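You operate a simulated robot arm through the tools that you are given. There is no shell and no other tool. Be economical: measure what you need, move in short steps, check, and stop when the job is done.

You run a simulated two-armed robot. Do the job below in one go: nothing can be reset, and whatever is moved stays where it is left.

## Task
Test the green earth plug on the strap tester, then plug it into the green earth point.
Fine: it must show GOOD; the tester ends switched off.

The check looks at the end state, three seconds after you hand in, the way a careful person would. Anything else that was tipped, shoved, dropped, spilled or broken makes it a failure.

## Robot
Two 7-joint arms with fingered hands on one trunk, on a base that drives. Base frame: it is fixed to the floor where the robot stands at the start and does not move with it; the origin is under the middle of the robot, x ahead of it, y to its left, z up. Readings come in mm, rad, newtons and seconds.
The left shoulder is at the start at [60, 126, 1255], the right one opposite. With the tool pointing down near the work surface each hand reaches from about 360 to 720 mm from the robot's upright axis, wherever it stands, measured 20 degrees to its own side. Places, roughly: clip for the green plug [800, -200, 900]; green earth point [700, -200, 900]; socket of the strap tester [600, -200, 1000]; strap tester switch [500, -200, 1000]; test key [500, -200, 1000]. Payload 2.5 kg a hand.
The tool frame of a hand sits at the grasp point between the pads (the TCP): z along the fingers, y along the line on which they close. The tips reach 30 mm beyond it. Largest opening 104 mm; the body of the gripper starts 35 mm behind the TCP. The gripper is a hand of 5 fingers: y runs from the thumb to the fingers, the wrist lies at [-15, -104, -178] in the tool frame, and closing takes about 1.5 s.
Orientation is that of the tool frame in the base frame, as [roll, pitch, yaw] about the fixed x, y, z axes, in that order (R = Rz(yaw) Ry(pitch) Rx(roll)). With the fingers straight down and the wrist toward the robot, the tool's x, y and z point along [0, 1, 0], [1, 0, 0] and [0, 0, -1] of the base frame.

## Interface
- The arms move only by the tool arm_command. It takes "left_series", "right_series" or both (then of equal length, played together; a hand with none holds still); each is a list of rows, each a list of 2 entries, a list of its own where there are three numbers: the shift along the tool's x, y, z in mm, then the turn, a rotation vector about the tool's x, y, z in degrees. In form: [[[x, y, z], [wx, wy, wz]], ...]. A call has 1 to 12 rows; each row shifts and turns the commanded pose from where the row before left it, along the tool's axes as they then stand. "left_fingers" and "right_fingers" are, for a hand that has rows, the gripper command, from -1 (fully open) to 1 (shut), values between in proportion, set as the call begins (left out, the last holds). Each row takes 0.2 s and may step no farther than 50 mm and 0.15 rad from the row before; otherwise, or with a gripper value out of range, the whole call is refused. Where a pose cannot be reached the arm comes as near as it can. A force on the tool above 40 N (or 10 N above the force at the start of the call, whichever is more), or a blocked arm, ends the call early, and 0.2 s more pass. Each finger travels about 153 mm/s and halts on what it meets, pressing with about 33 N; the grip force reading is that of the motor and also rises with nothing between the fingers. The clock runs only during rows and for 0.2 s after the last one: add rows that do not move to give the fingers time. It gives the time, the measured TCP pose, the force on the tool (base axes), the opening and the grip force at its end, in the units of the frame above (readings bear some noise), with the torque about the TCP (base axes, N m) and any sound that the robot's microphone picked up.
- Cameras (640 x 400 px; columns grow to the right, rows downward): "scene" is now at [133.4, -16.9, 1483.5]; the picture's right is [-0.30, -0.95, 0.00], its down [-0.46, 0.15, -0.88] and it looks along [0.83, -0.27, -0.48] (base axes); focal length 281 px, centre (320, 200). "left" rides on the left gripper at [-80, -78, -141] in its tool frame; the picture's right is [-0.78, -0.30, 0.56], its down [0.53, -0.78, 0.33] and it looks along [0.33, 0.56, 0.76] (tool axes); focal length 247 px, centre (320, 200). "right" rides on the right gripper at [80, -78, -141] in its tool frame; the picture's right is [-0.78, 0.30, -0.56], its down [-0.53, -0.78, 0.33] and it looks along [-0.33, 0.56, 0.76] (tool axes); focal length 247 px, centre (320, 200). There is no depth. A picture from a camera that has moved, and an enlarged one, comes with that camera's place and axes in the base frame and with its lens. The place of the scene camera against the robot may be out by one fixed shift of up to 18 mm in any direction.
- get_image(camera): a new picture of that camera. It takes no simulated time.
- slide_trunk(by): slides the trunk up (or, below 0, down) by that many mm; the arms and the scene camera ride with it, the base frame stays. It gives what a move gives, with no picture.
- base_move(legs): drives the robot by 1 to 6 legs, each [ahead, left, turn to the left] in mm, mm and rad, along the robot's own axes; the way and the turn of a leg run together, so that a leg with both is an arc; at most 1500 mm and 3.142 rad a leg. The arms and the cameras ride along, it lands a little off, and it stops where it bumps. It gives what a move gives.
- set_fingers(index, middle, ring, little, thumb_bend, thumb_turn, hand): sets how far each is bent, from 0 (flat) to 1 (curled in); at 0.3 the hand is open as for a grip, at 0.7 the pads meet at the TCP. One left out holds its place. A second passes; each finger stops where it meets its share of the squeeze, and holds until it gets a number again. A gripper value or a shape takes the hand back. It gives what a move gives, with no picture; readings hold the bend of each and the force on index, middle, ring, little, thumb and palm. thumb_turn goes from beside the hand (0) to across from the fingers (1), as for a grip.
- hand_shape(shape, hand): the hand has 5 fingers and takes this shape, open, in about a second: jaw (thumb against the fingers, like two jaws); tri (thumb and two fingers); tip (a fingertip pinch); poke (one finger out to press); point (the index stretched); flat (the hand flat); cup (the hand cupped); fist (a fist). The gripper value then closes the fingers along that shape, each until it touches; the sizes above hold for jaw. It gives what a move gives, with no picture.
- head_to(pan, tilt): turns the head with the scene camera to pan (to the left, within 1.501 rad either way) and tilt (down, from -0.506 to 1.204), counted from straight ahead of the robot. It gives what a move gives.
- inspect(camera, box): a new picture of the part [left, top, right, bottom] of that camera's present view, enlarged. It takes no simulated time.
- job_done(): hands the job in; it is judged then, once.

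Work in short steps. Places have to be worked out from the pictures, the camera data and where the tool is seen: move nearer, look again, correct. Check each grasp and each placing, and mend what went wrong. You have 120 turns and 92 pictures in all, those below and enlarged ones among them. Open the grippers and draw the arms clear of the work before you hand the job in, unless the task says otherwise; then end with one line.

The tools are called after "Call:" by a JSON object that holds its "method" and its "body". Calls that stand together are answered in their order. arm_command: Moves the arms, as the interface text tells. Its arguments: {"type":"object","properties":{"left_series":{"type":"array","items":{"type":"array"}},"left_fingers":{"type":"number"},"right_series":{"type":"array","items":{"type":"array"}},"right_fingers":{"type":"number"}},"required":[]} The other tools are called the same way: slide_trunk (by) slides the trunk up or down; hand_shape (shape, hand) gives the hand a shape; set_fingers (index, middle, ring, little, thumb_bend, thumb_turn, hand) moves the fingers one by one; base_move (legs) drives the base; head_to (pan, tilt) turns the head that bears the scene camera; get_image (camera) takes a picture; inspect (camera, box) takes an enlarged picture of a part of a camera's view; job_done () hands the job in.

At the start:

```text
t: 0.0
left_eef_pos: [531.0, 23.7, 1232.3]
left_tcp_rot: [-3.142, 0.001, 1.569]
left_force: [0.5, 0.1, -0.7]
left_moment: [-0.02, -0.01, 0.01]
left_grip_width: 103.5
left_grip_force: 0.0
left_shape: jaw
left_bend: [0.3, 0.3, 0.3, 0.3, 0.3, 0.98]
left_finger forces: [0.0, 0.0, 0.0, 0.0, 0.0, 0.0]
right_eef_pos: [440.6, -307.7, 1306.0]
right_tcp_rot: [-3.119, -0.079, 1.557]
right_force: [0.2, 0.0, 0.2]
right_moment: [0.0, -0.01, 0.01]
right_grip_width: 103.7
right_grip_force: 0.1
right_shape: jaw
right_bend: [0.3, 0.3, 0.3, 0.3, 0.3, 0.98]
right_finger forces: [0.0, 0.0, 0.0, 0.1, 0.0, 0.1]
trunk travel left (down, up): [-650.0, 290.0]
robot x, y, heading: [1.9, 0.5, 0.002]
head pan, tilt: [-0.307, 0.504]
```

scene: 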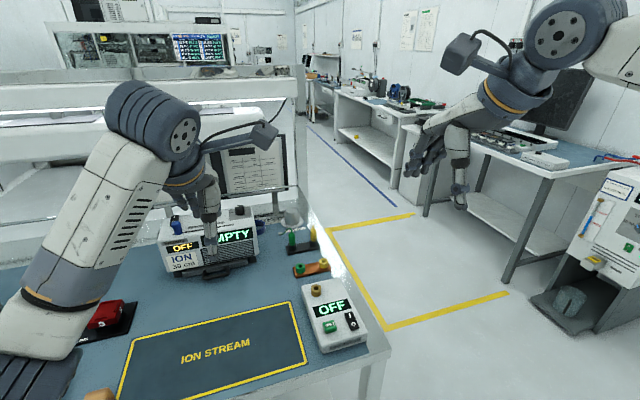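
right: 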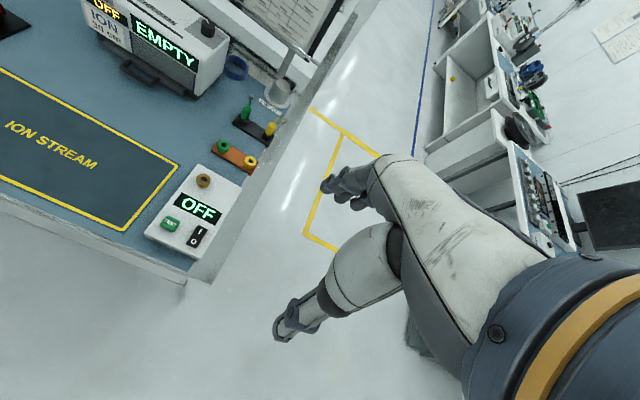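
left: 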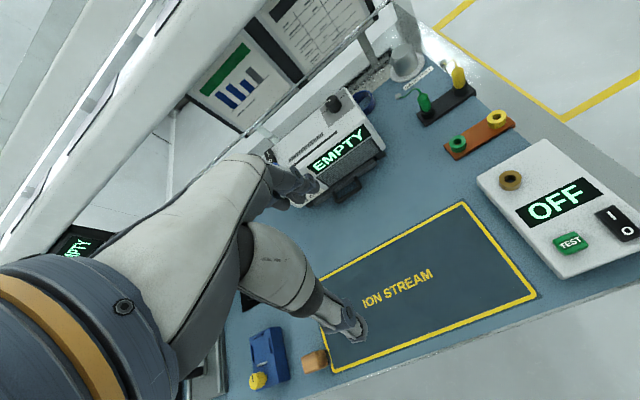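

I start with enlarged views of the tester and the plug clips to place things.

Call:
{"method": "inspect", "body": {"camera": "scene", "box": [240, 190, 400, 370]}}

Call:
{"method": "inspect", "body": {"camera": "left", "box": [400, 40, 640, 280]}}

Call:
{"method": "inspect", "body": {"camera": "right", "box": [140, 70, 320, 270]}}

```text
2.22 times, centred on (320, 280) of scene
camera zoom: at [133.4, -16.9, 1483.5], right [-0.3, -0.95, 0.0], down [-0.46, 0.15, -0.88], along [0.83, -0.27, -0.48], focal length 624 px, centre (320, 22)
```

zoom: 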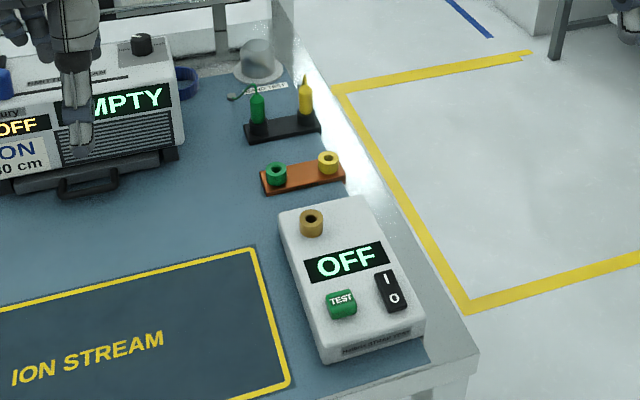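

```text
1.67 times, centred on (520, 160) of left
camera zoom: at [451.4, -57.0, 1372.9], right [-0.3, -0.78, -0.56], down [-0.78, 0.53, -0.33], along [0.56, 0.33, -0.76], focal length 412 px, centre (-13, 267)
```

zoom: 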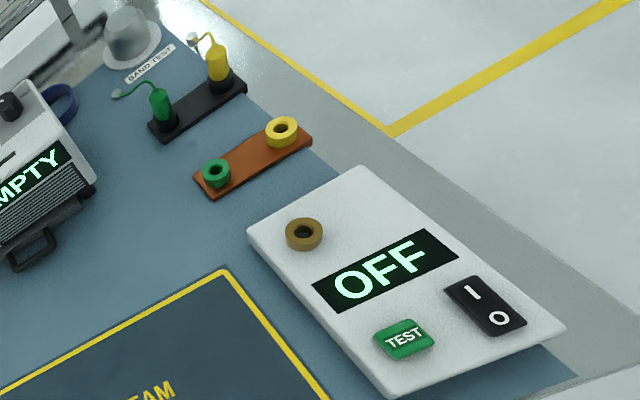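

```text
2.00 times, centred on (230, 170) of right
camera zoom: at [367.4, -236.2, 1456.4], right [0.3, -0.82, 0.49], down [-0.79, -0.5, -0.35], along [0.53, -0.28, -0.8], focal length 494 px, centre (500, 260)
```

zoom: 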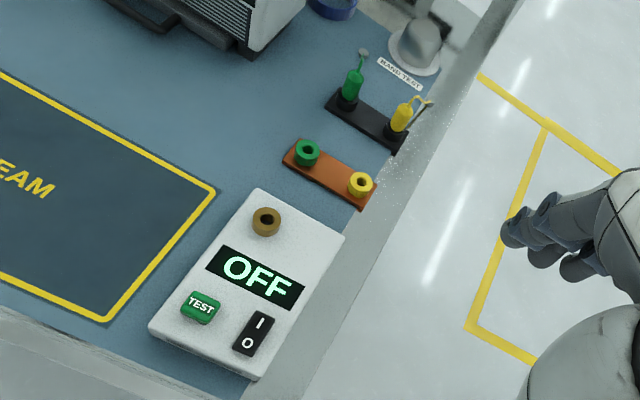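

Triangulating from the wrist cameras, in base-frame mm:
- green plug handle ≈ [790,-154,977]
- green earth point ≈ [691,-153,950]
- tester socket ≈ [586,-165,974]
- TEST key ≈ [486,-164,971]
- switch ≈ [484,-212,970], with the I end on the far side

The plug is too far to reach, so I drive ahead a little and shape the right hand for a fingertip pinch.

Call:
{"method": "base_move", "body": {"legs": [[60, 0, 0]]}}

Call:
{"method": "hand_shape", "body": {"shape": "tip", "hand": "right"}}

Call:
{"method": "get_image", "body": {"camera": "scene"}}

Call:
{"method": "get_image", "body": {"camera": "right"}}

```text
t: 1.0
left_eef_pos: [590.2, 22.2, 1232.1]
left_tcp_rot: [-3.14, -0.001, 1.57]
left_force: [0.2, 0.0, 0.5]
left_moment: [0.0, 0.02, -0.02]
left_grip_width: 103.7
left_grip_force: 0.0
left_shape: jaw
left_bend: [0.3, 0.3, 0.3, 0.3, 0.3, 0.98]
left_finger forces: [0.0, 0.1, 0.1, 0.0, 0.1, 0.0]
right_eef_pos: [501.0, -306.1, 1305.1]
right_tcp_rot: [-3.113, -0.078, 1.557]
right_force: [0.2, 0.2, -0.6]
right_moment: [0.0, 0.01, 0.02]
right_grip_width: 103.8
right_grip_force: 0.1
right_shape: jaw
right_bend: [0.3, 0.3, 0.3, 0.3, 0.3, 0.98]
right_finger forces: [0.0, 0.0, 0.1, 0.0, 0.1, 0.0]
trunk travel left (down, up): [-650.0, 290.0]
robot x, y, heading: [63.5, 3.4, -0.004]
head pan, tilt: [-0.307, 0.504]
```

```text
t: 1.9
left_eef_pos: [591.1, 23.4, 1232.9]
left_tcp_rot: [3.141, 0.0, 1.57]
left_force: [-0.3, -0.2, 0.0]
left_moment: [-0.02, -0.01, -0.01]
left_grip_width: 103.7
left_grip_force: 0.0
left_shape: jaw
left_bend: [0.3, 0.3, 0.3, 0.3, 0.3, 0.98]
left_finger forces: [0.0, 0.1, 0.1, 0.1, 0.0, 0.0]
right_eef_pos: [499.9, -305.8, 1304.0]
right_tcp_rot: [-3.112, -0.078, 1.556]
right_force: [-0.9, -0.1, -0.7]
right_moment: [0.01, 0.03, -0.03]
right_grip_width: 103.9
right_grip_force: 0.0
right_shape: tip
right_bend: [0.3, 0.98, 0.99, 0.99, 0.3, 0.98]
right_finger forces: [0.0, 0.1, 0.0, 0.0, 0.1, 0.0]
trunk travel left (down, up): [-650.0, 290.0]
robot x, y, heading: [58.3, 2.6, -0.006]
head pan, tilt: [-0.307, 0.504]
```

```text
85 pictures are left
camera scene: at [193.2, -16.9, 1483.5], right [-0.3, -0.95, 0.0], down [-0.46, 0.15, -0.88], along [0.83, -0.26, -0.48], focal length 281 px, centre (320, 200)
```

scene: 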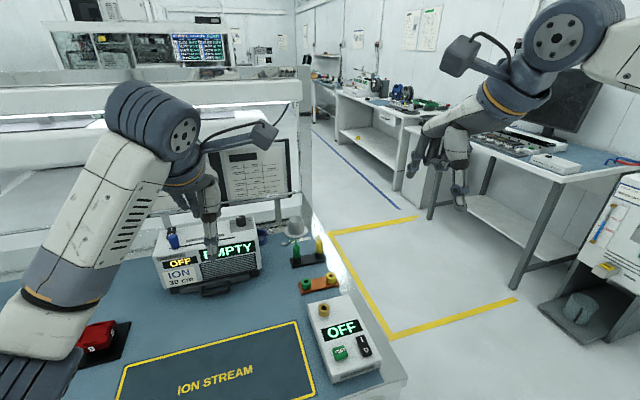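

```text
84 pictures are left
camera right: at [428.4, -236.8, 1454.5], right [0.3, -0.82, 0.48], down [-0.79, -0.5, -0.35], along [0.53, -0.28, -0.8], focal length 247 px, centre (320, 200)
```

right: 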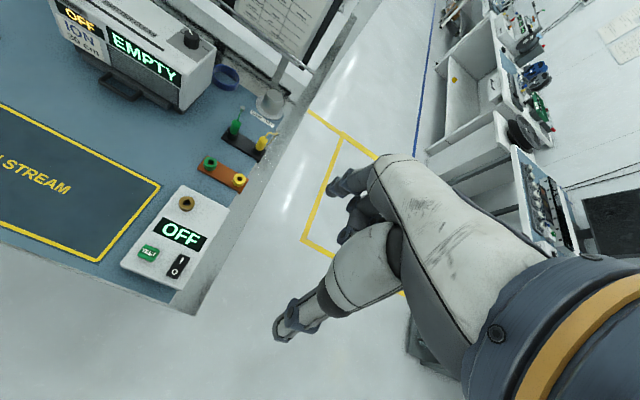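

The base moved cleanly, so I drive 50 mm more. Then I level the right hand and bring it above and in front of the plug.

Call:
{"method": "base_move", "body": {"legs": [[50, 0, 0]]}}

Call:
{"method": "arm_command", "body": {"right_series": [[[0, 0, 0], [-1.7, -4.47, -0.85]], [[30, 30, 20], [0, 0, 0]], [[30, 30, 20], [0, 0, 0]], [[30, 30, 20], [0, 0, 0]], [[30, 30, 20], [0, 0, 0]], [[30, 30, 20], [0, 0, 0]]], "right_fingers": 1}}

Call:
{"method": "get_image", "body": {"camera": "right"}}

Call:
{"method": "get_image", "body": {"camera": "scene"}}

```text
t: 2.8
left_eef_pos: [641.2, 23.3, 1230.7]
left_tcp_rot: [-3.141, 0.001, 1.571]
left_force: [0.2, 0.1, -0.7]
left_moment: [0.01, 0.03, 0.04]
left_grip_width: 104.0
left_grip_force: 0.1
left_shape: jaw
left_bend: [0.3, 0.3, 0.3, 0.3, 0.3, 0.98]
left_finger forces: [0.0, 0.0, 0.0, 0.1, 0.0, 0.0]
right_eef_pos: [550.4, -307.5, 1304.1]
right_tcp_rot: [-3.112, -0.079, 1.557]
right_force: [-0.3, -0.9, -0.9]
right_moment: [-0.01, 0.02, -0.01]
right_grip_width: 104.0
right_grip_force: 0.1
right_shape: tip
right_bend: [0.3, 0.98, 0.99, 0.99, 0.3, 0.98]
right_finger forces: [0.1, 0.0, 0.1, 0.0, 0.0, 0.1]
trunk travel left (down, up): [-650.0, 290.0]
robot x, y, heading: [113.0, 1.0, 0.0]
head pan, tilt: [-0.307, 0.504]
```

```text
t: 4.2
left_eef_pos: [641.7, 22.3, 1231.4]
left_tcp_rot: [-3.142, -0.001, 1.57]
left_force: [0.2, -0.8, 0.0]
left_moment: [0.0, 0.02, 0.02]
left_grip_width: 103.6
left_grip_force: 0.1
left_shape: jaw
left_bend: [0.3, 0.3, 0.3, 0.3, 0.3, 0.98]
left_finger forces: [0.0, 0.0, 0.0, 0.1, 0.0, 0.0]
right_eef_pos: [703.9, -158.5, 1204.2]
right_tcp_rot: [3.141, -0.001, 1.566]
right_force: [0.6, 0.2, 0.7]
right_moment: [-0.01, 0.04, -0.03]
right_grip_width: 0.0
right_grip_force: 33.1
right_shape: tip
right_bend: [0.7, 1.0, 1.0, 1.0, 0.56, 1.0]
right_finger forces: [0.0, 0.0, 0.1, 0.1, 0.1, 0.0]
trunk travel left (down, up): [-650.0, 290.0]
robot x, y, heading: [110.3, -1.0, 0.002]
head pan, tilt: [-0.307, 0.504]
```

```text
83 pictures are left
camera right: at [626.5, -76.1, 1346.1], right [0.29, -0.78, 0.56], down [-0.78, -0.53, -0.33], along [0.56, -0.34, -0.76], focal length 247 px, centre (320, 200)
```

right: 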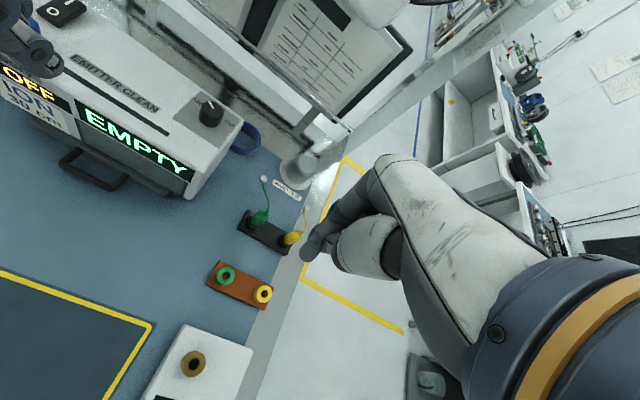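

```text
82 pictures are left
camera scene: at [243.7, -16.9, 1483.4], right [-0.3, -0.95, 0.0], down [-0.46, 0.15, -0.88], along [0.83, -0.27, -0.48], focal length 281 px, centre (320, 200)
```

scene: 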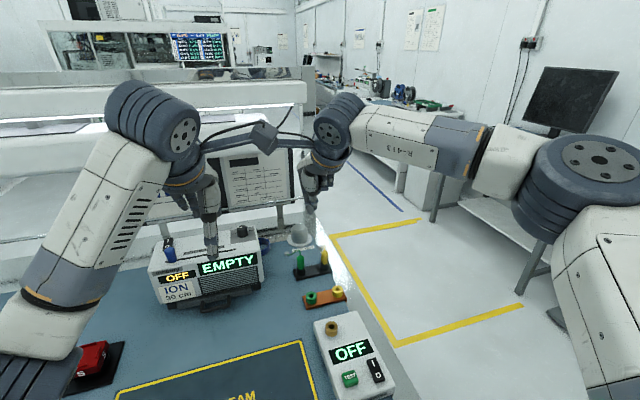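

The right-hand camera is close to the left-hand camera, so I move the left hand back and out of the way. Then I look closely at the plug.

Call:
{"method": "arm_command", "body": {"left_series": [[[30, -35, 0], [0, 0, 0]], [[30, -35, 0], [0, 0, 0]], [[30, -35, 0], [0, 0, 0]], [[30, -35, 0], [0, 0, 0]], [[30, -35, 0], [0, 0, 0]]]}}

Call:
{"method": "inspect", "body": {"camera": "right", "box": [180, 150, 340, 320]}}

Call:
{"method": "inspect", "body": {"camera": "scene", "box": [270, 180, 370, 320]}}

```text
t: 5.4
left_eef_pos: [464.0, 172.4, 1231.4]
left_tcp_rot: [-3.141, 0.0, 1.571]
left_force: [0.4, 0.7, -1.2]
left_moment: [-0.02, -0.02, -0.01]
left_grip_width: 104.0
left_grip_force: 0.0
left_shape: jaw
left_bend: [0.3, 0.3, 0.3, 0.3, 0.3, 0.98]
left_finger forces: [0.1, 0.0, 0.0, 0.0, 0.0, 0.0]
right_eef_pos: [700.6, -155.9, 1204.3]
right_tcp_rot: [3.138, 0.0, 1.571]
right_force: [0.7, -0.4, 0.2]
right_moment: [-0.02, 0.01, 0.04]
right_grip_width: 0.0
right_grip_force: 33.0
right_shape: tip
right_bend: [0.7, 1.0, 1.0, 1.0, 0.57, 1.0]
right_finger forces: [0.0, 0.1, 0.0, 0.0, 0.1, 0.0]
trunk travel left (down, up): [-650.0, 290.0]
robot x, y, heading: [107.0, -0.1, 0.002]
head pan, tilt: [-0.307, 0.504]
```

```text
2.35 times, centred on (260, 235) of right
camera zoom: at [623.6, -75.1, 1347.4], right [0.29, -0.78, 0.56], down [-0.78, -0.53, -0.34], along [0.56, -0.33, -0.76], focal length 581 px, centre (461, 118)
```

zoom: 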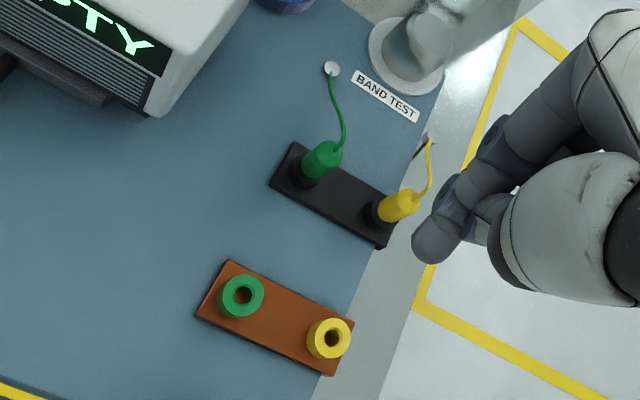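

```text
2.86 times, centred on (320, 250) of scene
camera zoom: at [241.3, -16.2, 1483.6], right [-0.3, -0.95, 0.0], down [-0.46, 0.15, -0.88], along [0.83, -0.27, -0.48], focal length 802 px, centre (320, 57)
```

zoom: 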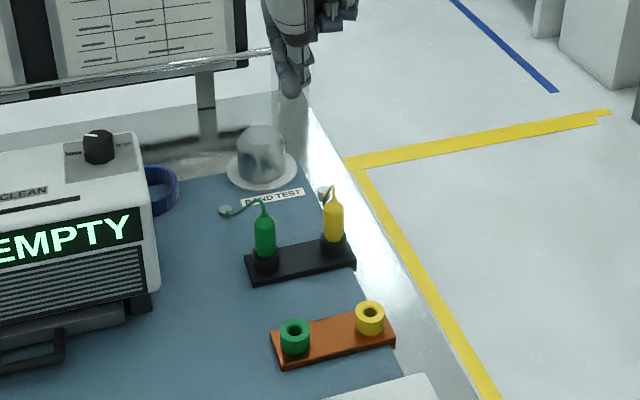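

The closed pinch sits on the TCP line. The plug's cord leaves its top heading mostly +x, so I'll turn the hand about 60° clockwise. That clears the fingers from the cord and puts the curled fingers on the free side. I turn it here and open to about half.

Call:
{"method": "arm_command", "body": {"right_series": [[[0, 0, 0], [0, 0, 8.55]], [[0, 0, 0], [0, 0, 8.55]], [[0, 0, 0], [0, 0, 8.55]], [[0, 0, 0], [0, 0, 8.55]], [[0, 0, 0], [0, 0, 8.55]], [[0, 0, 0], [0, 0, 8.55]], [[0, 0, 0], [0, 0, 8.55]], [[0, 0, 0], [0, 0, 0]]], "right_fingers": 0}}

Call:
{"method": "get_image", "body": {"camera": "right"}}

Call:
{"method": "get_image", "body": {"camera": "scene"}}

```text
t: 7.2
left_eef_pos: [466.6, 171.4, 1231.6]
left_tcp_rot: [-3.141, 0.001, 1.571]
left_force: [-0.2, -0.2, -0.1]
left_moment: [-0.01, 0.0, -0.05]
left_grip_width: 103.6
left_grip_force: 0.0
left_shape: jaw
left_bend: [0.3, 0.3, 0.3, 0.3, 0.3, 0.98]
left_finger forces: [0.1, 0.1, 0.1, 0.0, 0.1, 0.0]
right_eef_pos: [636.5, -216.0, 1193.7]
right_tcp_rot: [-3.141, -0.004, 0.524]
right_force: [0.7, -0.6, -0.4]
right_moment: [0.0, -0.03, 0.0]
right_grip_width: 51.7
right_grip_force: 0.0
right_shape: tip
right_bend: [0.73, 0.98, 0.99, 0.99, 0.7, 1.0]
right_finger forces: [0.0, 0.1, 0.0, 0.0, 0.0, 0.0]
right hand out of reach, approached as far as the arm can: row 1, 2, 3, 4, 5, 6, 7
trunk travel left (down, up): [-650.0, 290.0]
robot x, y, heading: [107.8, -1.7, 0.004]
head pan, tilt: [-0.307, 0.504]
```

```text
79 pictures are left
camera right: at [667.2, -108.3, 1337.2], right [-0.52, -0.65, 0.55], down [-0.85, 0.4, -0.33], along [-0.01, -0.65, -0.76], focal length 247 px, centre (320, 200)
```

right: 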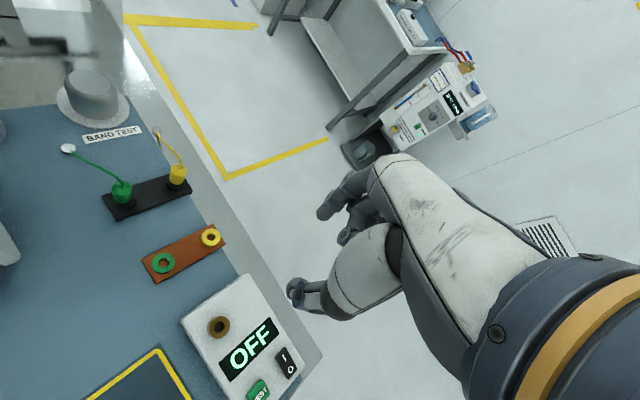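

```text
78 pictures are left
camera scene: at [242.1, -16.9, 1483.5], right [-0.3, -0.95, 0.0], down [-0.46, 0.15, -0.88], along [0.83, -0.27, -0.48], focal length 281 px, centre (320, 200)
```

scene: 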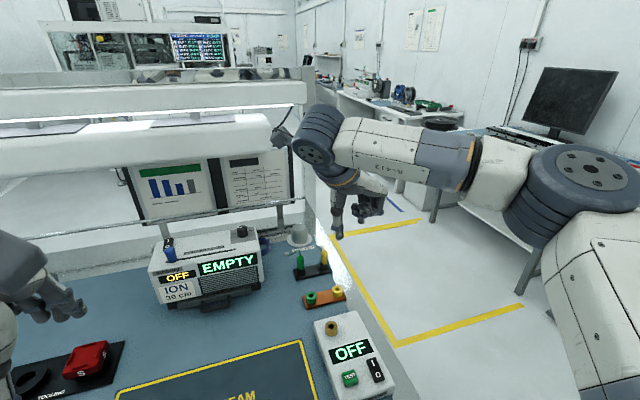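

The right arm can't hold that yaw out there. The left hand suits the job better, because its curled fingers would be on the side away from the yellow plug. I put the right arm back and out of the way first.

Call:
{"method": "arm_command", "body": {"right_series": [[[0, 0, 0], [0, 0, -8.55]], [[0, 0, 0], [0, 0, -8.55]], [[0, 0, 0], [0, 0, -8.55]], [[0, 0, 0], [0, 0, -8.55]], [[0, 0, 0], [0, 0, -8.55]], [[0, 0, 0], [0, 0, -8.55]], [[0, 0, 0], [0, 0, -8.55]], [[-30, -35, 0], [0, 0, 0]], [[-30, -35, -10], [0, 0, 0]], [[-30, -35, -10], [0, 0, 0]], [[-30, -35, -10], [0, 0, 0]], [[-30, -35, -10], [0, 0, 0]]]}}

Call:
{"method": "hand_shape", "body": {"shape": "tip", "hand": "left"}}

Call:
{"method": "get_image", "body": {"camera": "scene"}}

```text
t: 9.8
left_eef_pos: [463.3, 172.9, 1232.8]
left_tcp_rot: [3.137, -0.001, 1.57]
left_force: [-0.2, -0.3, 0.2]
left_moment: [-0.01, -0.04, 0.0]
left_grip_width: 103.9
left_grip_force: 0.0
left_shape: jaw
left_bend: [0.3, 0.3, 0.3, 0.3, 0.3, 0.98]
left_finger forces: [0.0, 0.0, 0.0, 0.0, 0.0, 0.0]
right_eef_pos: [459.5, -364.9, 1232.8]
right_tcp_rot: [3.14, 0.003, 1.575]
right_force: [-1.1, 0.8, 1.4]
right_moment: [-0.03, -0.04, -0.01]
right_grip_width: 51.7
right_grip_force: 0.1
right_shape: tip
right_bend: [0.73, 0.98, 0.99, 0.99, 0.7, 1.0]
right_finger forces: [0.1, 0.1, 0.1, 0.0, 0.0, 0.1]
trunk travel left (down, up): [-650.0, 290.0]
robot x, y, heading: [108.8, 0.8, 0.0]
head pan, tilt: [-0.307, 0.504]
```

```text
t: 10.7
left_eef_pos: [465.0, 171.7, 1232.2]
left_tcp_rot: [3.141, 0.0, 1.57]
left_force: [0.5, 0.2, 0.0]
left_moment: [-0.01, 0.0, -0.01]
left_grip_width: 103.8
left_grip_force: 0.2
left_shape: tip
left_bend: [0.3, 0.98, 0.99, 0.99, 0.3, 0.98]
left_finger forces: [0.0, 0.0, 0.1, 0.0, 0.0, 0.1]
right_eef_pos: [462.1, -366.9, 1230.5]
right_tcp_rot: [-3.135, 0.0, 1.572]
right_force: [0.6, -0.2, 0.5]
right_moment: [0.05, 0.0, 0.02]
right_grip_width: 51.6
right_grip_force: 0.1
right_shape: tip
right_bend: [0.73, 0.98, 0.99, 0.99, 0.7, 1.0]
right_finger forces: [0.0, 0.0, 0.0, 0.0, 0.1, 0.0]
trunk travel left (down, up): [-650.0, 290.0]
robot x, y, heading: [109.4, 1.2, 0.007]
head pan, tilt: [-0.307, 0.504]
```

```text
77 pictures are left
camera scene: at [241.8, -16.9, 1483.5], right [-0.3, -0.95, 0.0], down [-0.46, 0.15, -0.88], along [0.83, -0.27, -0.48], focal length 281 px, centre (320, 200)
```

scene: 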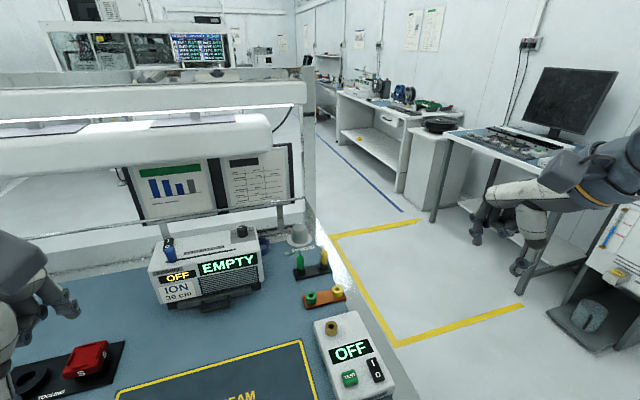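

The way is clear. I drive 280 mm to the right so the left hand faces the work.

Call:
{"method": "base_move", "body": {"legs": [[0, -280, 0]]}}

Call:
{"method": "head_to", "body": {"pan": 0.2, "tilt": 0.75}}

Call:
{"method": "get_image", "body": {"camera": "left"}}

Call:
{"method": "get_image", "body": {"camera": "scene"}}

```text
t: 12.6
left_eef_pos: [465.3, -103.2, 1232.7]
left_tcp_rot: [3.141, -0.001, 1.569]
left_force: [-0.3, 0.3, -0.1]
left_moment: [-0.01, 0.01, 0.03]
left_grip_width: 104.1
left_grip_force: 0.0
left_shape: tip
left_bend: [0.3, 0.98, 0.99, 0.99, 0.3, 0.98]
left_finger forces: [0.0, 0.1, 0.0, 0.1, 0.0, 0.0]
right_eef_pos: [462.1, -641.3, 1232.3]
right_tcp_rot: [3.139, -0.001, 1.57]
right_force: [1.0, -0.5, -0.8]
right_moment: [-0.01, 0.01, -0.03]
right_grip_width: 51.5
right_grip_force: 0.1
right_shape: tip
right_bend: [0.73, 0.98, 0.99, 0.99, 0.7, 1.0]
right_finger forces: [0.1, 0.0, 0.0, 0.0, 0.0, 0.0]
trunk travel left (down, up): [-650.0, 290.0]
robot x, y, heading: [106.6, -274.5, 0.003]
head pan, tilt: [-0.307, 0.504]
```

```text
t: 13.6
left_eef_pos: [465.3, -102.9, 1231.5]
left_tcp_rot: [3.14, 0.001, 1.57]
left_force: [-0.5, 0.5, -0.2]
left_moment: [0.04, 0.02, 0.0]
left_grip_width: 103.9
left_grip_force: 0.0
left_shape: tip
left_bend: [0.3, 0.98, 0.99, 0.99, 0.3, 0.98]
left_finger forces: [0.0, 0.0, 0.1, 0.1, 0.0, 0.0]
right_eef_pos: [460.3, -641.3, 1233.0]
right_tcp_rot: [3.139, -0.003, 1.569]
right_force: [-0.3, 0.3, 0.0]
right_moment: [-0.01, 0.0, 0.0]
right_grip_width: 51.6
right_grip_force: 0.0
right_shape: tip
right_bend: [0.73, 0.98, 0.99, 0.99, 0.7, 1.0]
right_finger forces: [0.0, 0.0, 0.0, 0.0, 0.1, 0.0]
trunk travel left (down, up): [-650.0, 290.0]
robot x, y, heading: [107.7, -274.9, -0.004]
head pan, tilt: [0.201, 0.75]
```

```text
76 pictures are left
camera left: at [385.8, -183.2, 1372.3], right [-0.3, -0.78, -0.56], down [-0.78, 0.54, -0.33], along [0.56, 0.33, -0.76], focal length 247 px, centre (320, 200)
```

left: 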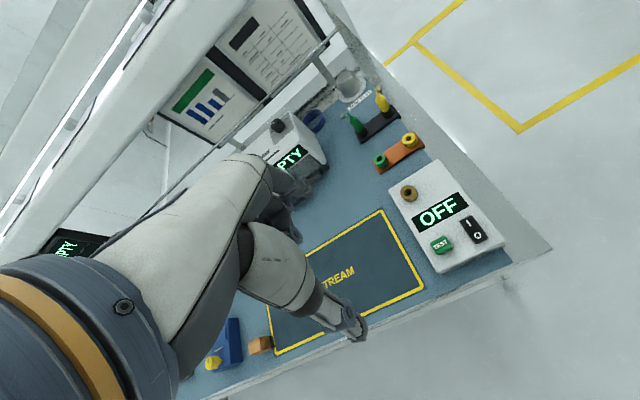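

```text
75 pictures are left
camera scene: at [236.3, -247.4, 1461.9], right [0.2, -0.98, 0.0], down [-0.67, -0.13, -0.73], along [0.72, 0.14, -0.68], focal length 281 px, centre (320, 200)
```

scene: 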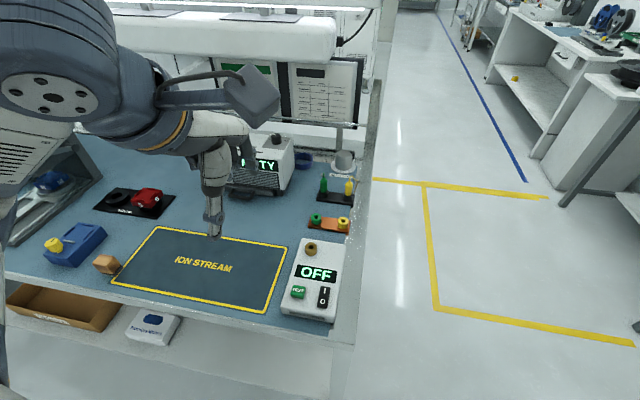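

Good view. I bring the left hand above the plug at z ≈ 1130, turned 30°, with a part opening.

Call:
{"method": "arm_command", "body": {"left_series": [[[-7.3, 45, 13], [0, 0, 0]], [[-7.3, 45, 13], [0, 0, 0]], [[-7.3, 45, 13], [0, 0, 0]], [[-7.3, 45, 13], [0, 0, 0]], [[-7.3, 45, 13], [0, 0, 0]], [[-7.3, 45, 13], [0, 0, 0]], [[-7.3, 45, 13], [0, 0, 0]], [[0, 0, 0], [0, 0, 7.5]], [[0, 0, 0], [0, 0, 7.5]], [[0, 0, 0], [0, 0, 7.5]], [[0, 0, 0], [0, 0, 7.5]], [[0, 0, 0], [0, 0, 0]]], "left_fingers": 0}}

Call:
{"method": "get_image", "body": {"camera": "left"}}

Call:
{"method": "get_image", "body": {"camera": "scene"}}

```text
t: 16.2
left_eef_pos: [779.6, -154.7, 1141.6]
left_tcp_rot: [3.139, -0.002, 1.043]
left_force: [-0.6, -0.6, -0.1]
left_moment: [-0.02, 0.02, 0.02]
left_grip_width: 52.5
left_grip_force: 0.0
left_shape: tip
left_bend: [0.73, 0.98, 0.99, 0.99, 0.69, 1.0]
left_finger forces: [0.1, 0.0, 0.1, 0.0, 0.0, 0.0]
right_eef_pos: [461.4, -640.9, 1233.1]
right_tcp_rot: [3.14, 0.0, 1.57]
right_force: [0.3, 1.0, 0.5]
right_moment: [0.01, 0.0, -0.03]
right_grip_width: 51.7
right_grip_force: 0.0
right_shape: tip
right_bend: [0.73, 0.98, 0.99, 0.99, 0.7, 1.0]
right_finger forces: [0.0, 0.0, 0.1, 0.1, 0.1, 0.0]
trunk travel left (down, up): [-650.0, 290.0]
robot x, y, heading: [107.9, -272.4, -0.006]
head pan, tilt: [0.201, 0.75]
```

```text
74 pictures are left
camera left: at [669.9, -185.1, 1281.6], right [-0.65, -0.52, -0.56], down [-0.4, 0.85, -0.33], along [0.65, 0.01, -0.76], focal length 247 px, centre (320, 200)
```

left: 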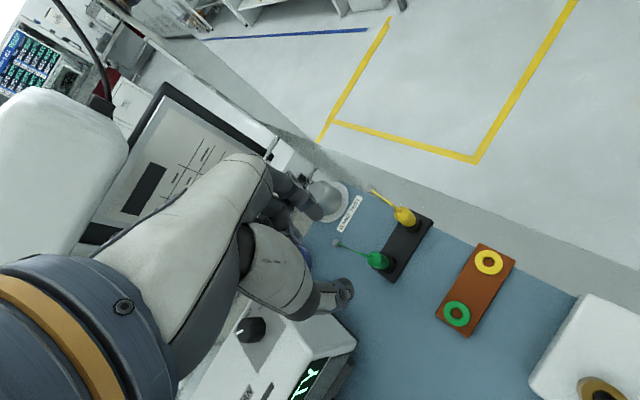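

```text
73 pictures are left
camera scene: at [236.5, -246.9, 1461.9], right [0.2, -0.98, 0.0], down [-0.67, -0.13, -0.73], along [0.72, 0.14, -0.68], focal length 281 px, centre (320, 200)
```

scene: 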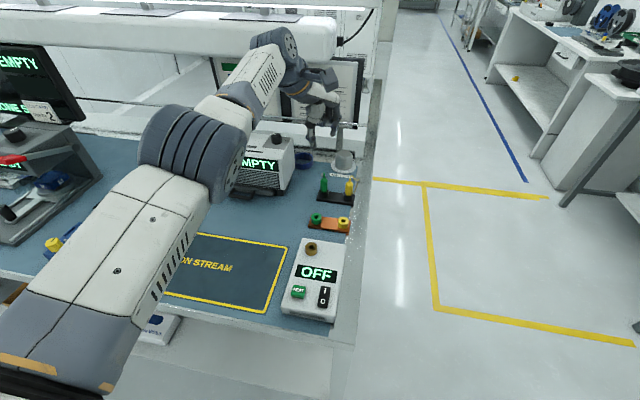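

The plug checks out at about (792,-154). The ionizer is near the wrist side, so I check clearance with enlarged views.

Call:
{"method": "inspect", "body": {"camera": "scene", "box": [220, 90, 380, 240]}}

Call:
{"method": "inspect", "body": {"camera": "left", "box": [220, 160, 460, 400]}}

```text
2.67 times, centred on (300, 165) of scene
camera zoom: at [236.5, -246.9, 1461.9], right [0.2, -0.98, 0.0], down [-0.67, -0.13, -0.73], along [0.72, 0.14, -0.68], focal length 749 px, centre (373, 293)
```

zoom: 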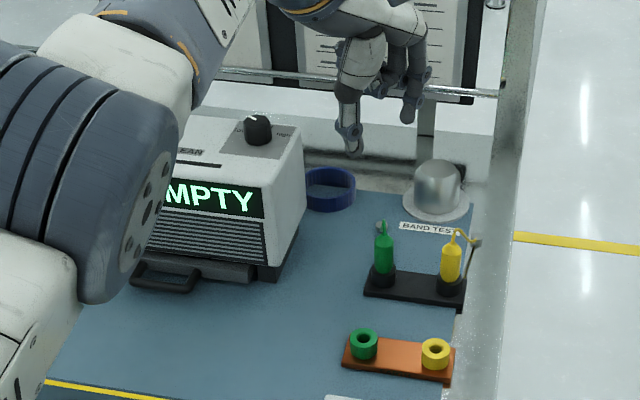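

```text
1.67 times, centred on (340, 280) of left
camera zoom: at [669.9, -185.1, 1281.6], right [-0.65, -0.52, -0.56], down [-0.4, 0.85, -0.33], along [0.65, 0.01, -0.76], focal length 412 px, centre (287, 67)
```

zoom: 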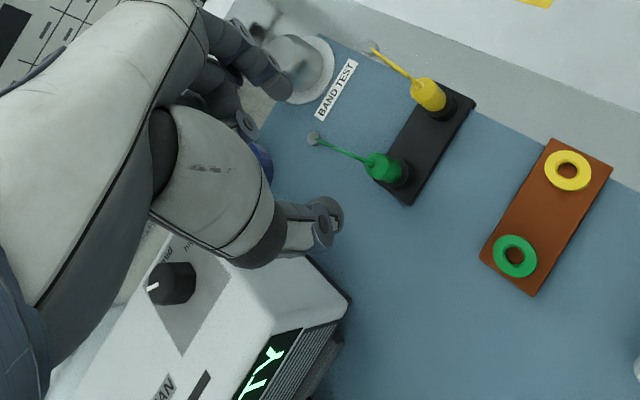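

The knob is near (850,-14,1065) and the ionizer's right face near y ≈ -45, so the hand should clear. I line up over the plug and go down to z ≈ 1047.

Call:
{"method": "arm_command", "body": {"left_series": [[[6.3, 9.5, 30], [0, 0, 0]], [[0, 0, 32], [0, 0, 0]], [[0, 0, 32], [0, 0, 0]], [[0, 0, 0], [0, 0, 0]]]}}

Call:
{"method": "get_image", "body": {"camera": "left"}}

Call:
{"method": "inspect", "body": {"camera": "scene", "box": [240, 90, 400, 240]}}

```text
t: 17.2
left_eef_pos: [780.9, -153.3, 1044.6]
left_tcp_rot: [-3.141, -0.003, 1.045]
left_force: [-0.2, 0.1, 0.8]
left_moment: [0.0, 0.0, -0.01]
left_grip_width: 52.5
left_grip_force: 0.0
left_shape: tip
left_bend: [0.73, 0.98, 0.99, 0.99, 0.69, 1.0]
left_finger forces: [0.1, 0.0, 0.0, 0.1, 0.0, 0.0]
left hand out of reach, approached as far as the arm can: row 1
right_eef_pos: [459.8, -641.0, 1231.9]
right_tcp_rot: [3.139, -0.002, 1.569]
right_force: [0.8, -0.2, -0.1]
right_moment: [-0.05, 0.02, 0.02]
right_grip_width: 51.9
right_grip_force: 0.2
right_shape: tip
right_bend: [0.73, 0.98, 0.99, 0.99, 0.7, 1.0]
right_finger forces: [0.0, 0.0, 0.0, 0.0, 0.0, 0.0]
trunk travel left (down, up): [-650.0, 290.0]
robot x, y, heading: [110.7, -275.9, 0.002]
head pan, tilt: [0.201, 0.75]
```

```text
70 pictures are left
camera left: at [672.4, -184.3, 1184.4], right [-0.65, -0.52, -0.56], down [-0.4, 0.85, -0.33], along [0.65, 0.01, -0.76], focal length 247 px, centre (320, 200)
```

left: 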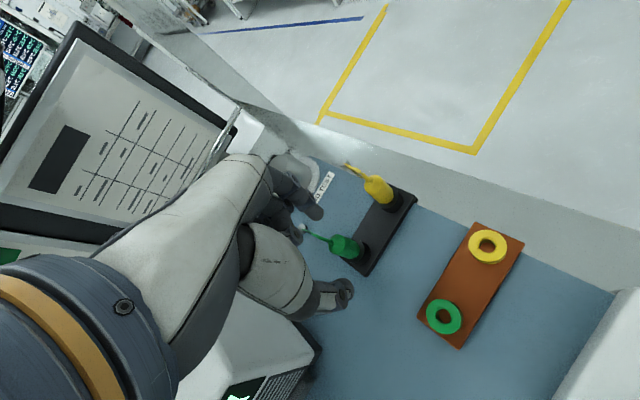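

```text
2.67 times, centred on (320, 165) of scene
camera zoom: at [236.1, -247.3, 1461.9], right [0.2, -0.98, 0.0], down [-0.67, -0.13, -0.73], along [0.72, 0.14, -0.68], focal length 749 px, centre (320, 293)
```

zoom: 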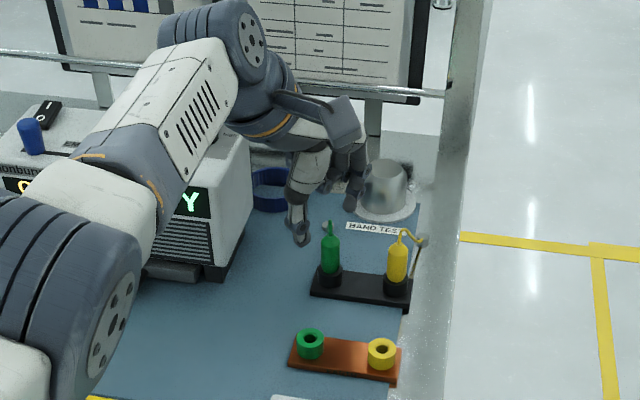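

The hand is at its reach limit, about 10 mm short. I drive 25 mm more ahead, then read the pose.

Call:
{"method": "base_move", "body": {"legs": [[25, 0, 0]]}}

Call:
{"method": "inspect", "body": {"camera": "left", "box": [240, 140, 480, 380]}}

Call:
{"method": "inspect", "body": {"camera": "scene", "box": [260, 110, 380, 230]}}

```text
t: 18.0
left_eef_pos: [807.5, -153.8, 1043.0]
left_tcp_rot: [3.141, -0.001, 1.046]
left_force: [-1.0, -0.4, 0.2]
left_moment: [0.0, 0.0, 0.0]
left_grip_width: 52.4
left_grip_force: 0.1
left_shape: tip
left_bend: [0.73, 0.98, 0.99, 0.99, 0.69, 1.0]
left_finger forces: [0.1, 0.0, 0.0, 0.1, 0.1, 0.1]
right_eef_pos: [485.6, -641.0, 1232.3]
right_tcp_rot: [3.141, -0.003, 1.569]
right_force: [0.5, 0.2, 0.3]
right_moment: [0.0, 0.02, -0.01]
right_grip_width: 51.8
right_grip_force: 0.0
right_shape: tip
right_bend: [0.73, 0.98, 0.99, 0.99, 0.7, 1.0]
right_finger forces: [0.0, 0.0, 0.0, 0.0, 0.0, 0.0]
trunk travel left (down, up): [-650.0, 290.0]
robot x, y, heading: [131.5, -271.3, 0.0]
head pan, tilt: [0.201, 0.75]
```

```text
1.67 times, centred on (360, 260) of left
camera zoom: at [698.1, -184.6, 1184.2], right [-0.65, -0.52, -0.56], down [-0.4, 0.85, -0.33], along [0.65, 0.01, -0.76], focal length 412 px, centre (253, 100)
```

zoom: 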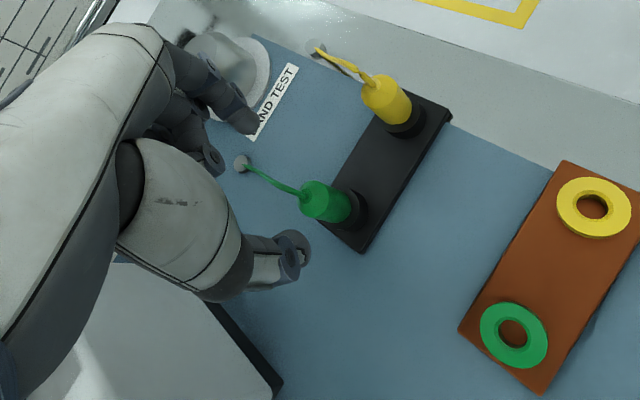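

```text
3.33 times, centred on (320, 170) of scene
camera zoom: at [262.1, -247.3, 1461.8], right [0.2, -0.98, 0.0], down [-0.67, -0.13, -0.73], along [0.72, 0.14, -0.68], focal length 936 px, centre (320, 300)
```

zoom: 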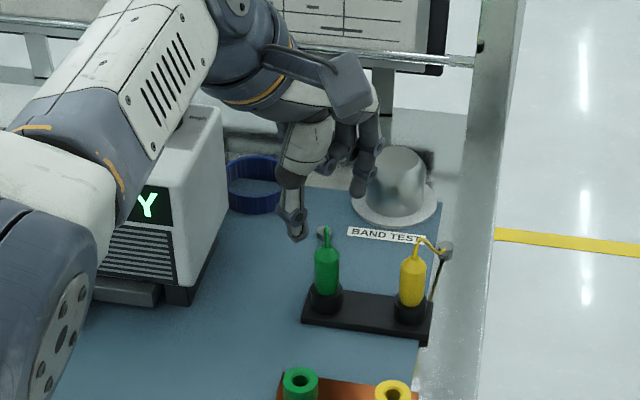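

The plug axis is at ≈ (792,-156). I align the hand horizontally over it first.

Call:
{"method": "arm_command", "body": {"left_series": [[[-9.6, -12.3, 0], [0, 0, 0]], [[0, 0, 0], [0, 0, 0]]]}}

```text
t: 18.6
left_eef_pos: [791.3, -156.6, 1044.8]
left_tcp_rot: [3.141, 0.0, 1.045]
left_force: [-0.2, -0.9, -0.6]
left_moment: [0.0, -0.01, 0.03]
left_grip_width: 52.4
left_grip_force: 0.0
left_shape: tip
left_bend: [0.73, 0.98, 0.99, 0.99, 0.69, 1.0]
left_finger forces: [0.0, 0.0, 0.0, 0.0, 0.1, 0.0]
right_eef_pos: [484.9, -640.8, 1231.9]
right_tcp_rot: [3.139, -0.003, 1.57]
right_force: [-0.7, 0.4, -0.6]
right_moment: [0.01, -0.04, 0.0]
right_grip_width: 51.9
right_grip_force: 0.0
right_shape: tip
right_bend: [0.73, 0.98, 0.99, 0.99, 0.7, 1.0]
right_finger forces: [0.0, 0.1, 0.0, 0.0, 0.0, 0.0]
trunk travel left (down, up): [-650.0, 290.0]
robot x, y, heading: [134.0, -277.0, 0.003]
head pan, tilt: [0.201, 0.75]
```

Aligned. I lower the hand 56 mm to z ≈ 988, still open.

Call:
{"method": "arm_command", "body": {"left_series": [[[0, 0, 19], [0, 0, 0]], [[0, 0, 19], [0, 0, 0]], [[0, 0, 18], [0, 0, 0]], [[0, 0, 0], [0, 0, 0]]]}}

Call:
{"method": "inspect", "body": {"camera": "left", "box": [240, 140, 480, 380]}}

Call:
{"method": "inspect", "body": {"camera": "scene", "box": [260, 110, 380, 230]}}

```text
t: 19.6
left_eef_pos: [791.4, -154.8, 987.8]
left_tcp_rot: [-3.142, 0.0, 1.044]
left_force: [0.7, 0.8, -0.2]
left_moment: [-0.03, 0.03, -0.01]
left_grip_width: 52.2
left_grip_force: 0.1
left_shape: tip
left_bend: [0.73, 0.98, 0.99, 0.99, 0.69, 1.0]
left_finger forces: [0.0, 0.1, 0.0, 0.0, 0.1, 0.0]
right_eef_pos: [484.8, -640.9, 1231.8]
right_tcp_rot: [3.141, -0.002, 1.568]
right_force: [-0.4, -0.5, -0.2]
right_moment: [-0.01, -0.01, 0.0]
right_grip_width: 51.8
right_grip_force: 0.0
right_shape: tip
right_bend: [0.73, 0.98, 0.99, 0.99, 0.7, 1.0]
right_finger forces: [0.1, 0.1, 0.0, 0.0, 0.0, 0.0]
trunk travel left (down, up): [-650.0, 290.0]
robot x, y, heading: [134.7, -273.4, -0.008]
head pan, tilt: [0.201, 0.75]
```

```text
1.67 times, centred on (360, 260) of left
camera zoom: at [681.2, -186.0, 1128.0], right [-0.65, -0.52, -0.56], down [-0.4, 0.85, -0.33], along [0.65, 0.01, -0.76], focal length 412 px, centre (253, 100)
```

zoom: 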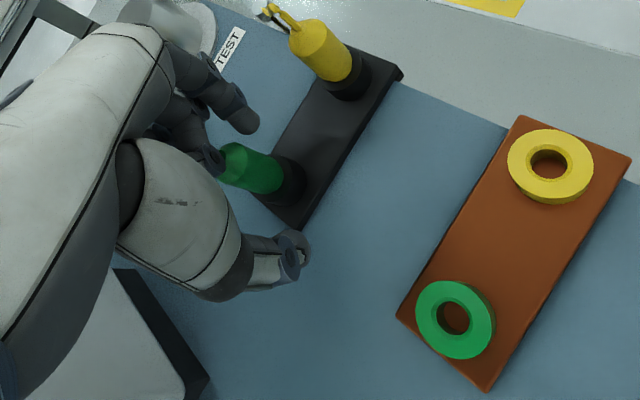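

```text
3.33 times, centred on (320, 170) of scene
camera zoom: at [260.8, -247.3, 1461.9], right [0.2, -0.98, 0.0], down [-0.67, -0.13, -0.73], along [0.72, 0.14, -0.68], focal length 936 px, centre (320, 300)
```

zoom: 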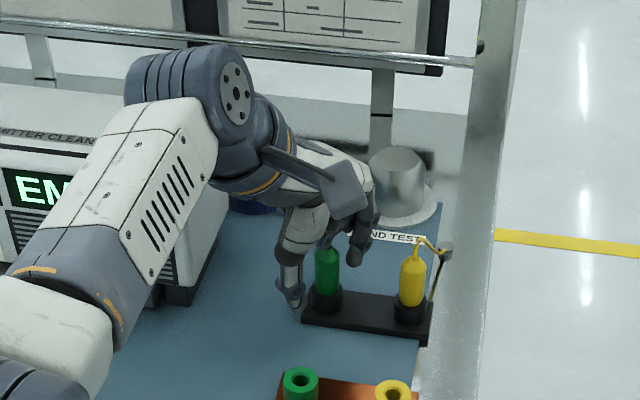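

Between the fingers the plug sits about 5 mm to the tool's −x side. I shift by that amount, look, and then close.

Call:
{"method": "arm_command", "body": {"left_series": [[[-5.3, -2, 0], [0, 0, 0]], [[0, 0, 0], [0, 0, 0]]]}}

Call:
{"method": "inspect", "body": {"camera": "left", "box": [260, 180, 400, 320]}}

```text
t: 20.2
left_eef_pos: [785.4, -160.1, 988.8]
left_tcp_rot: [-3.141, 0.0, 1.044]
left_force: [0.0, -0.7, 0.4]
left_moment: [-0.02, -0.04, 0.03]
left_grip_width: 52.4
left_grip_force: 0.1
left_shape: tip
left_bend: [0.73, 0.98, 0.99, 0.99, 0.69, 1.0]
left_finger forces: [0.1, 0.1, 0.0, 0.0, 0.0, 0.0]
right_eef_pos: [485.5, -641.1, 1232.3]
right_tcp_rot: [3.141, -0.003, 1.568]
right_force: [-0.9, -0.5, 0.4]
right_moment: [-0.02, 0.02, 0.0]
right_grip_width: 51.7
right_grip_force: 0.0
right_shape: tip
right_bend: [0.73, 0.98, 0.99, 0.99, 0.7, 1.0]
right_finger forces: [0.0, 0.0, 0.0, 0.0, 0.0, 0.0]
trunk travel left (down, up): [-650.0, 290.0]
robot x, y, heading: [129.9, -275.7, -0.001]
head pan, tilt: [0.201, 0.75]
```

```text
2.86 times, centred on (330, 250) of left
camera zoom: at [676.5, -190.2, 1128.5], right [-0.65, -0.52, -0.56], down [-0.4, 0.85, -0.33], along [0.65, 0.01, -0.76], focal length 706 px, centre (291, 57)
```

zoom: 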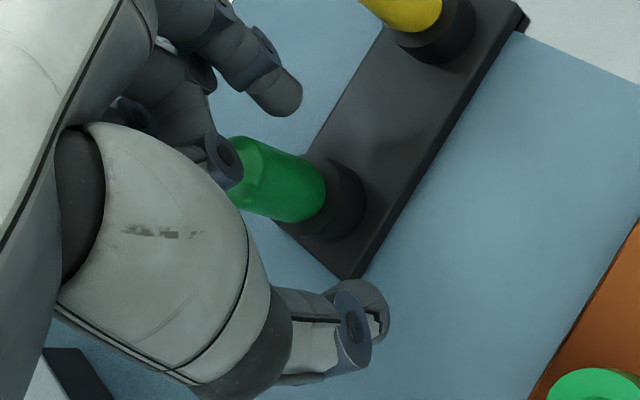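

The plug is now on the pinch line. I close the fingers.

Call:
{"method": "arm_command", "body": {"left_series": [[[0, 0, 0], [0, 0, 0]], [[0, 0, 0], [0, 0, 0]], [[0, 0, 0], [0, 0, 0]], [[0, 0, 0], [0, 0, 0]], [[0, 0, 0], [0, 0, 0]], [[0, 0, 0], [0, 0, 0]]], "left_fingers": 1}}

Call:
{"method": "inspect", "body": {"camera": "left", "box": [260, 180, 400, 320]}}

```text
t: 21.6
left_eef_pos: [785.2, -160.6, 988.6]
left_tcp_rot: [3.141, 0.001, 1.044]
left_force: [-3.6, 0.2, 0.1]
left_moment: [0.0, 0.05, 0.04]
left_grip_width: 0.2
left_grip_force: 32.9
left_shape: tip
left_bend: [0.72, 1.0, 1.0, 1.0, 0.75, 1.0]
left_finger forces: [0.0, 0.0, 0.0, 0.0, 0.0, 0.0]
right_eef_pos: [485.1, -642.2, 1232.7]
right_tcp_rot: [3.14, 0.0, 1.569]
right_force: [-0.8, -0.3, 0.5]
right_moment: [0.02, -0.02, 0.01]
right_grip_width: 51.6
right_grip_force: 0.1
right_shape: tip
right_bend: [0.73, 0.98, 0.99, 0.99, 0.7, 1.0]
right_finger forces: [0.1, 0.0, 0.0, 0.0, 0.0, 0.0]
trunk travel left (down, up): [-650.0, 290.0]
robot x, y, heading: [133.7, -276.3, 0.0]
head pan, tilt: [0.201, 0.75]
```

```text
2.86 times, centred on (330, 250) of left
camera zoom: at [676.1, -190.2, 1128.5], right [-0.65, -0.52, -0.56], down [-0.4, 0.85, -0.33], along [0.65, 0.01, -0.76], focal length 706 px, centre (291, 57)
```

zoom: 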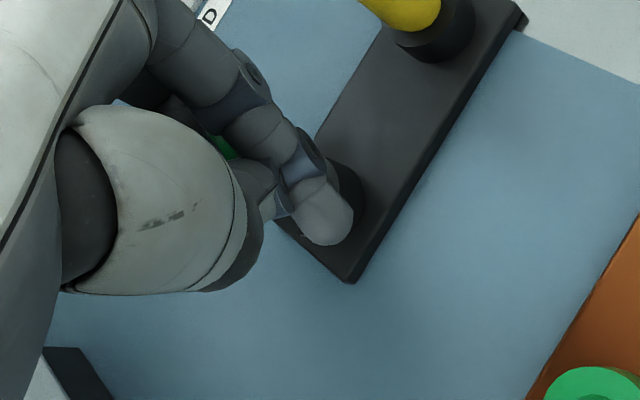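

The fingers closed to 0.2 mm on the camera side of the plug, so the plug actually lies farther toward tool +x. My depth estimate was short. I reopen, shift about +13 in x and +7 in y, and look from both cameras.

Call:
{"method": "arm_command", "body": {"left_series": [[[0, 0, 0], [0, 0, 0]], [[0, 0, 0], [0, 0, 0]], [[0, 0, 0], [0, 0, 0]], [[13, 7, 0], [0, 0, 0]], [[0, 0, 0], [0, 0, 0]]], "left_fingers": 0}}

Call:
{"method": "inspect", "body": {"camera": "left", "box": [260, 180, 400, 320]}}

Call:
{"method": "inspect", "body": {"camera": "scene", "box": [280, 130, 360, 210]}}

```text
t: 22.8
left_eef_pos: [797.8, -152.9, 989.0]
left_tcp_rot: [3.141, 0.0, 1.042]
left_force: [0.5, 0.4, 0.5]
left_moment: [-0.02, -0.02, 0.0]
left_grip_width: 51.4
left_grip_force: 0.1
left_shape: tip
left_bend: [0.73, 0.98, 0.99, 0.99, 0.7, 1.0]
left_finger forces: [0.1, 0.0, 0.0, 0.1, 0.0, 0.0]
right_eef_pos: [486.3, -640.5, 1233.0]
right_tcp_rot: [3.139, 0.0, 1.569]
right_force: [0.4, -0.6, 0.2]
right_moment: [-0.03, 0.01, 0.01]
right_grip_width: 51.7
right_grip_force: 0.1
right_shape: tip
right_bend: [0.73, 0.98, 0.99, 0.99, 0.7, 1.0]
right_finger forces: [0.1, 0.1, 0.0, 0.0, 0.1, 0.0]
trunk travel left (down, up): [-650.0, 290.0]
robot x, y, heading: [132.4, -273.2, -0.001]
head pan, tilt: [0.201, 0.75]
```

```text
2.86 times, centred on (330, 250) of left
camera zoom: at [688.7, -182.4, 1129.1], right [-0.65, -0.52, -0.56], down [-0.4, 0.85, -0.33], along [0.65, 0.01, -0.76], focal length 706 px, centre (291, 57)
```

zoom: 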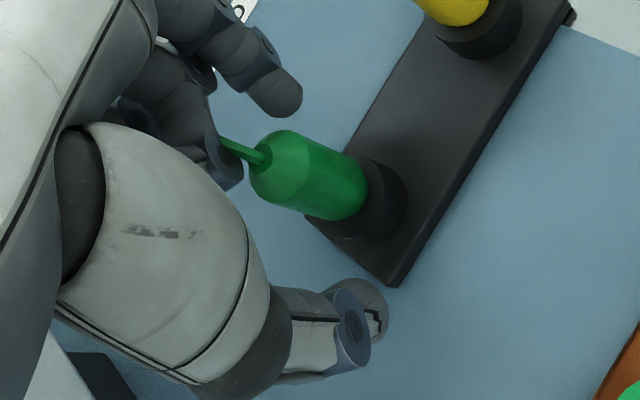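

```text
5.00 times, centred on (320, 170) of scene
camera zoom: at [260.9, -247.2, 1461.9], right [0.2, -0.98, 0.0], down [-0.67, -0.13, -0.73], along [0.72, 0.14, -0.68], focal length 1404 px, centre (320, 350)
```

zoom: 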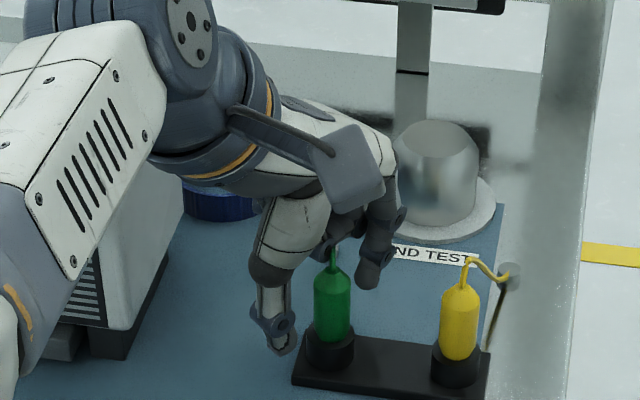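

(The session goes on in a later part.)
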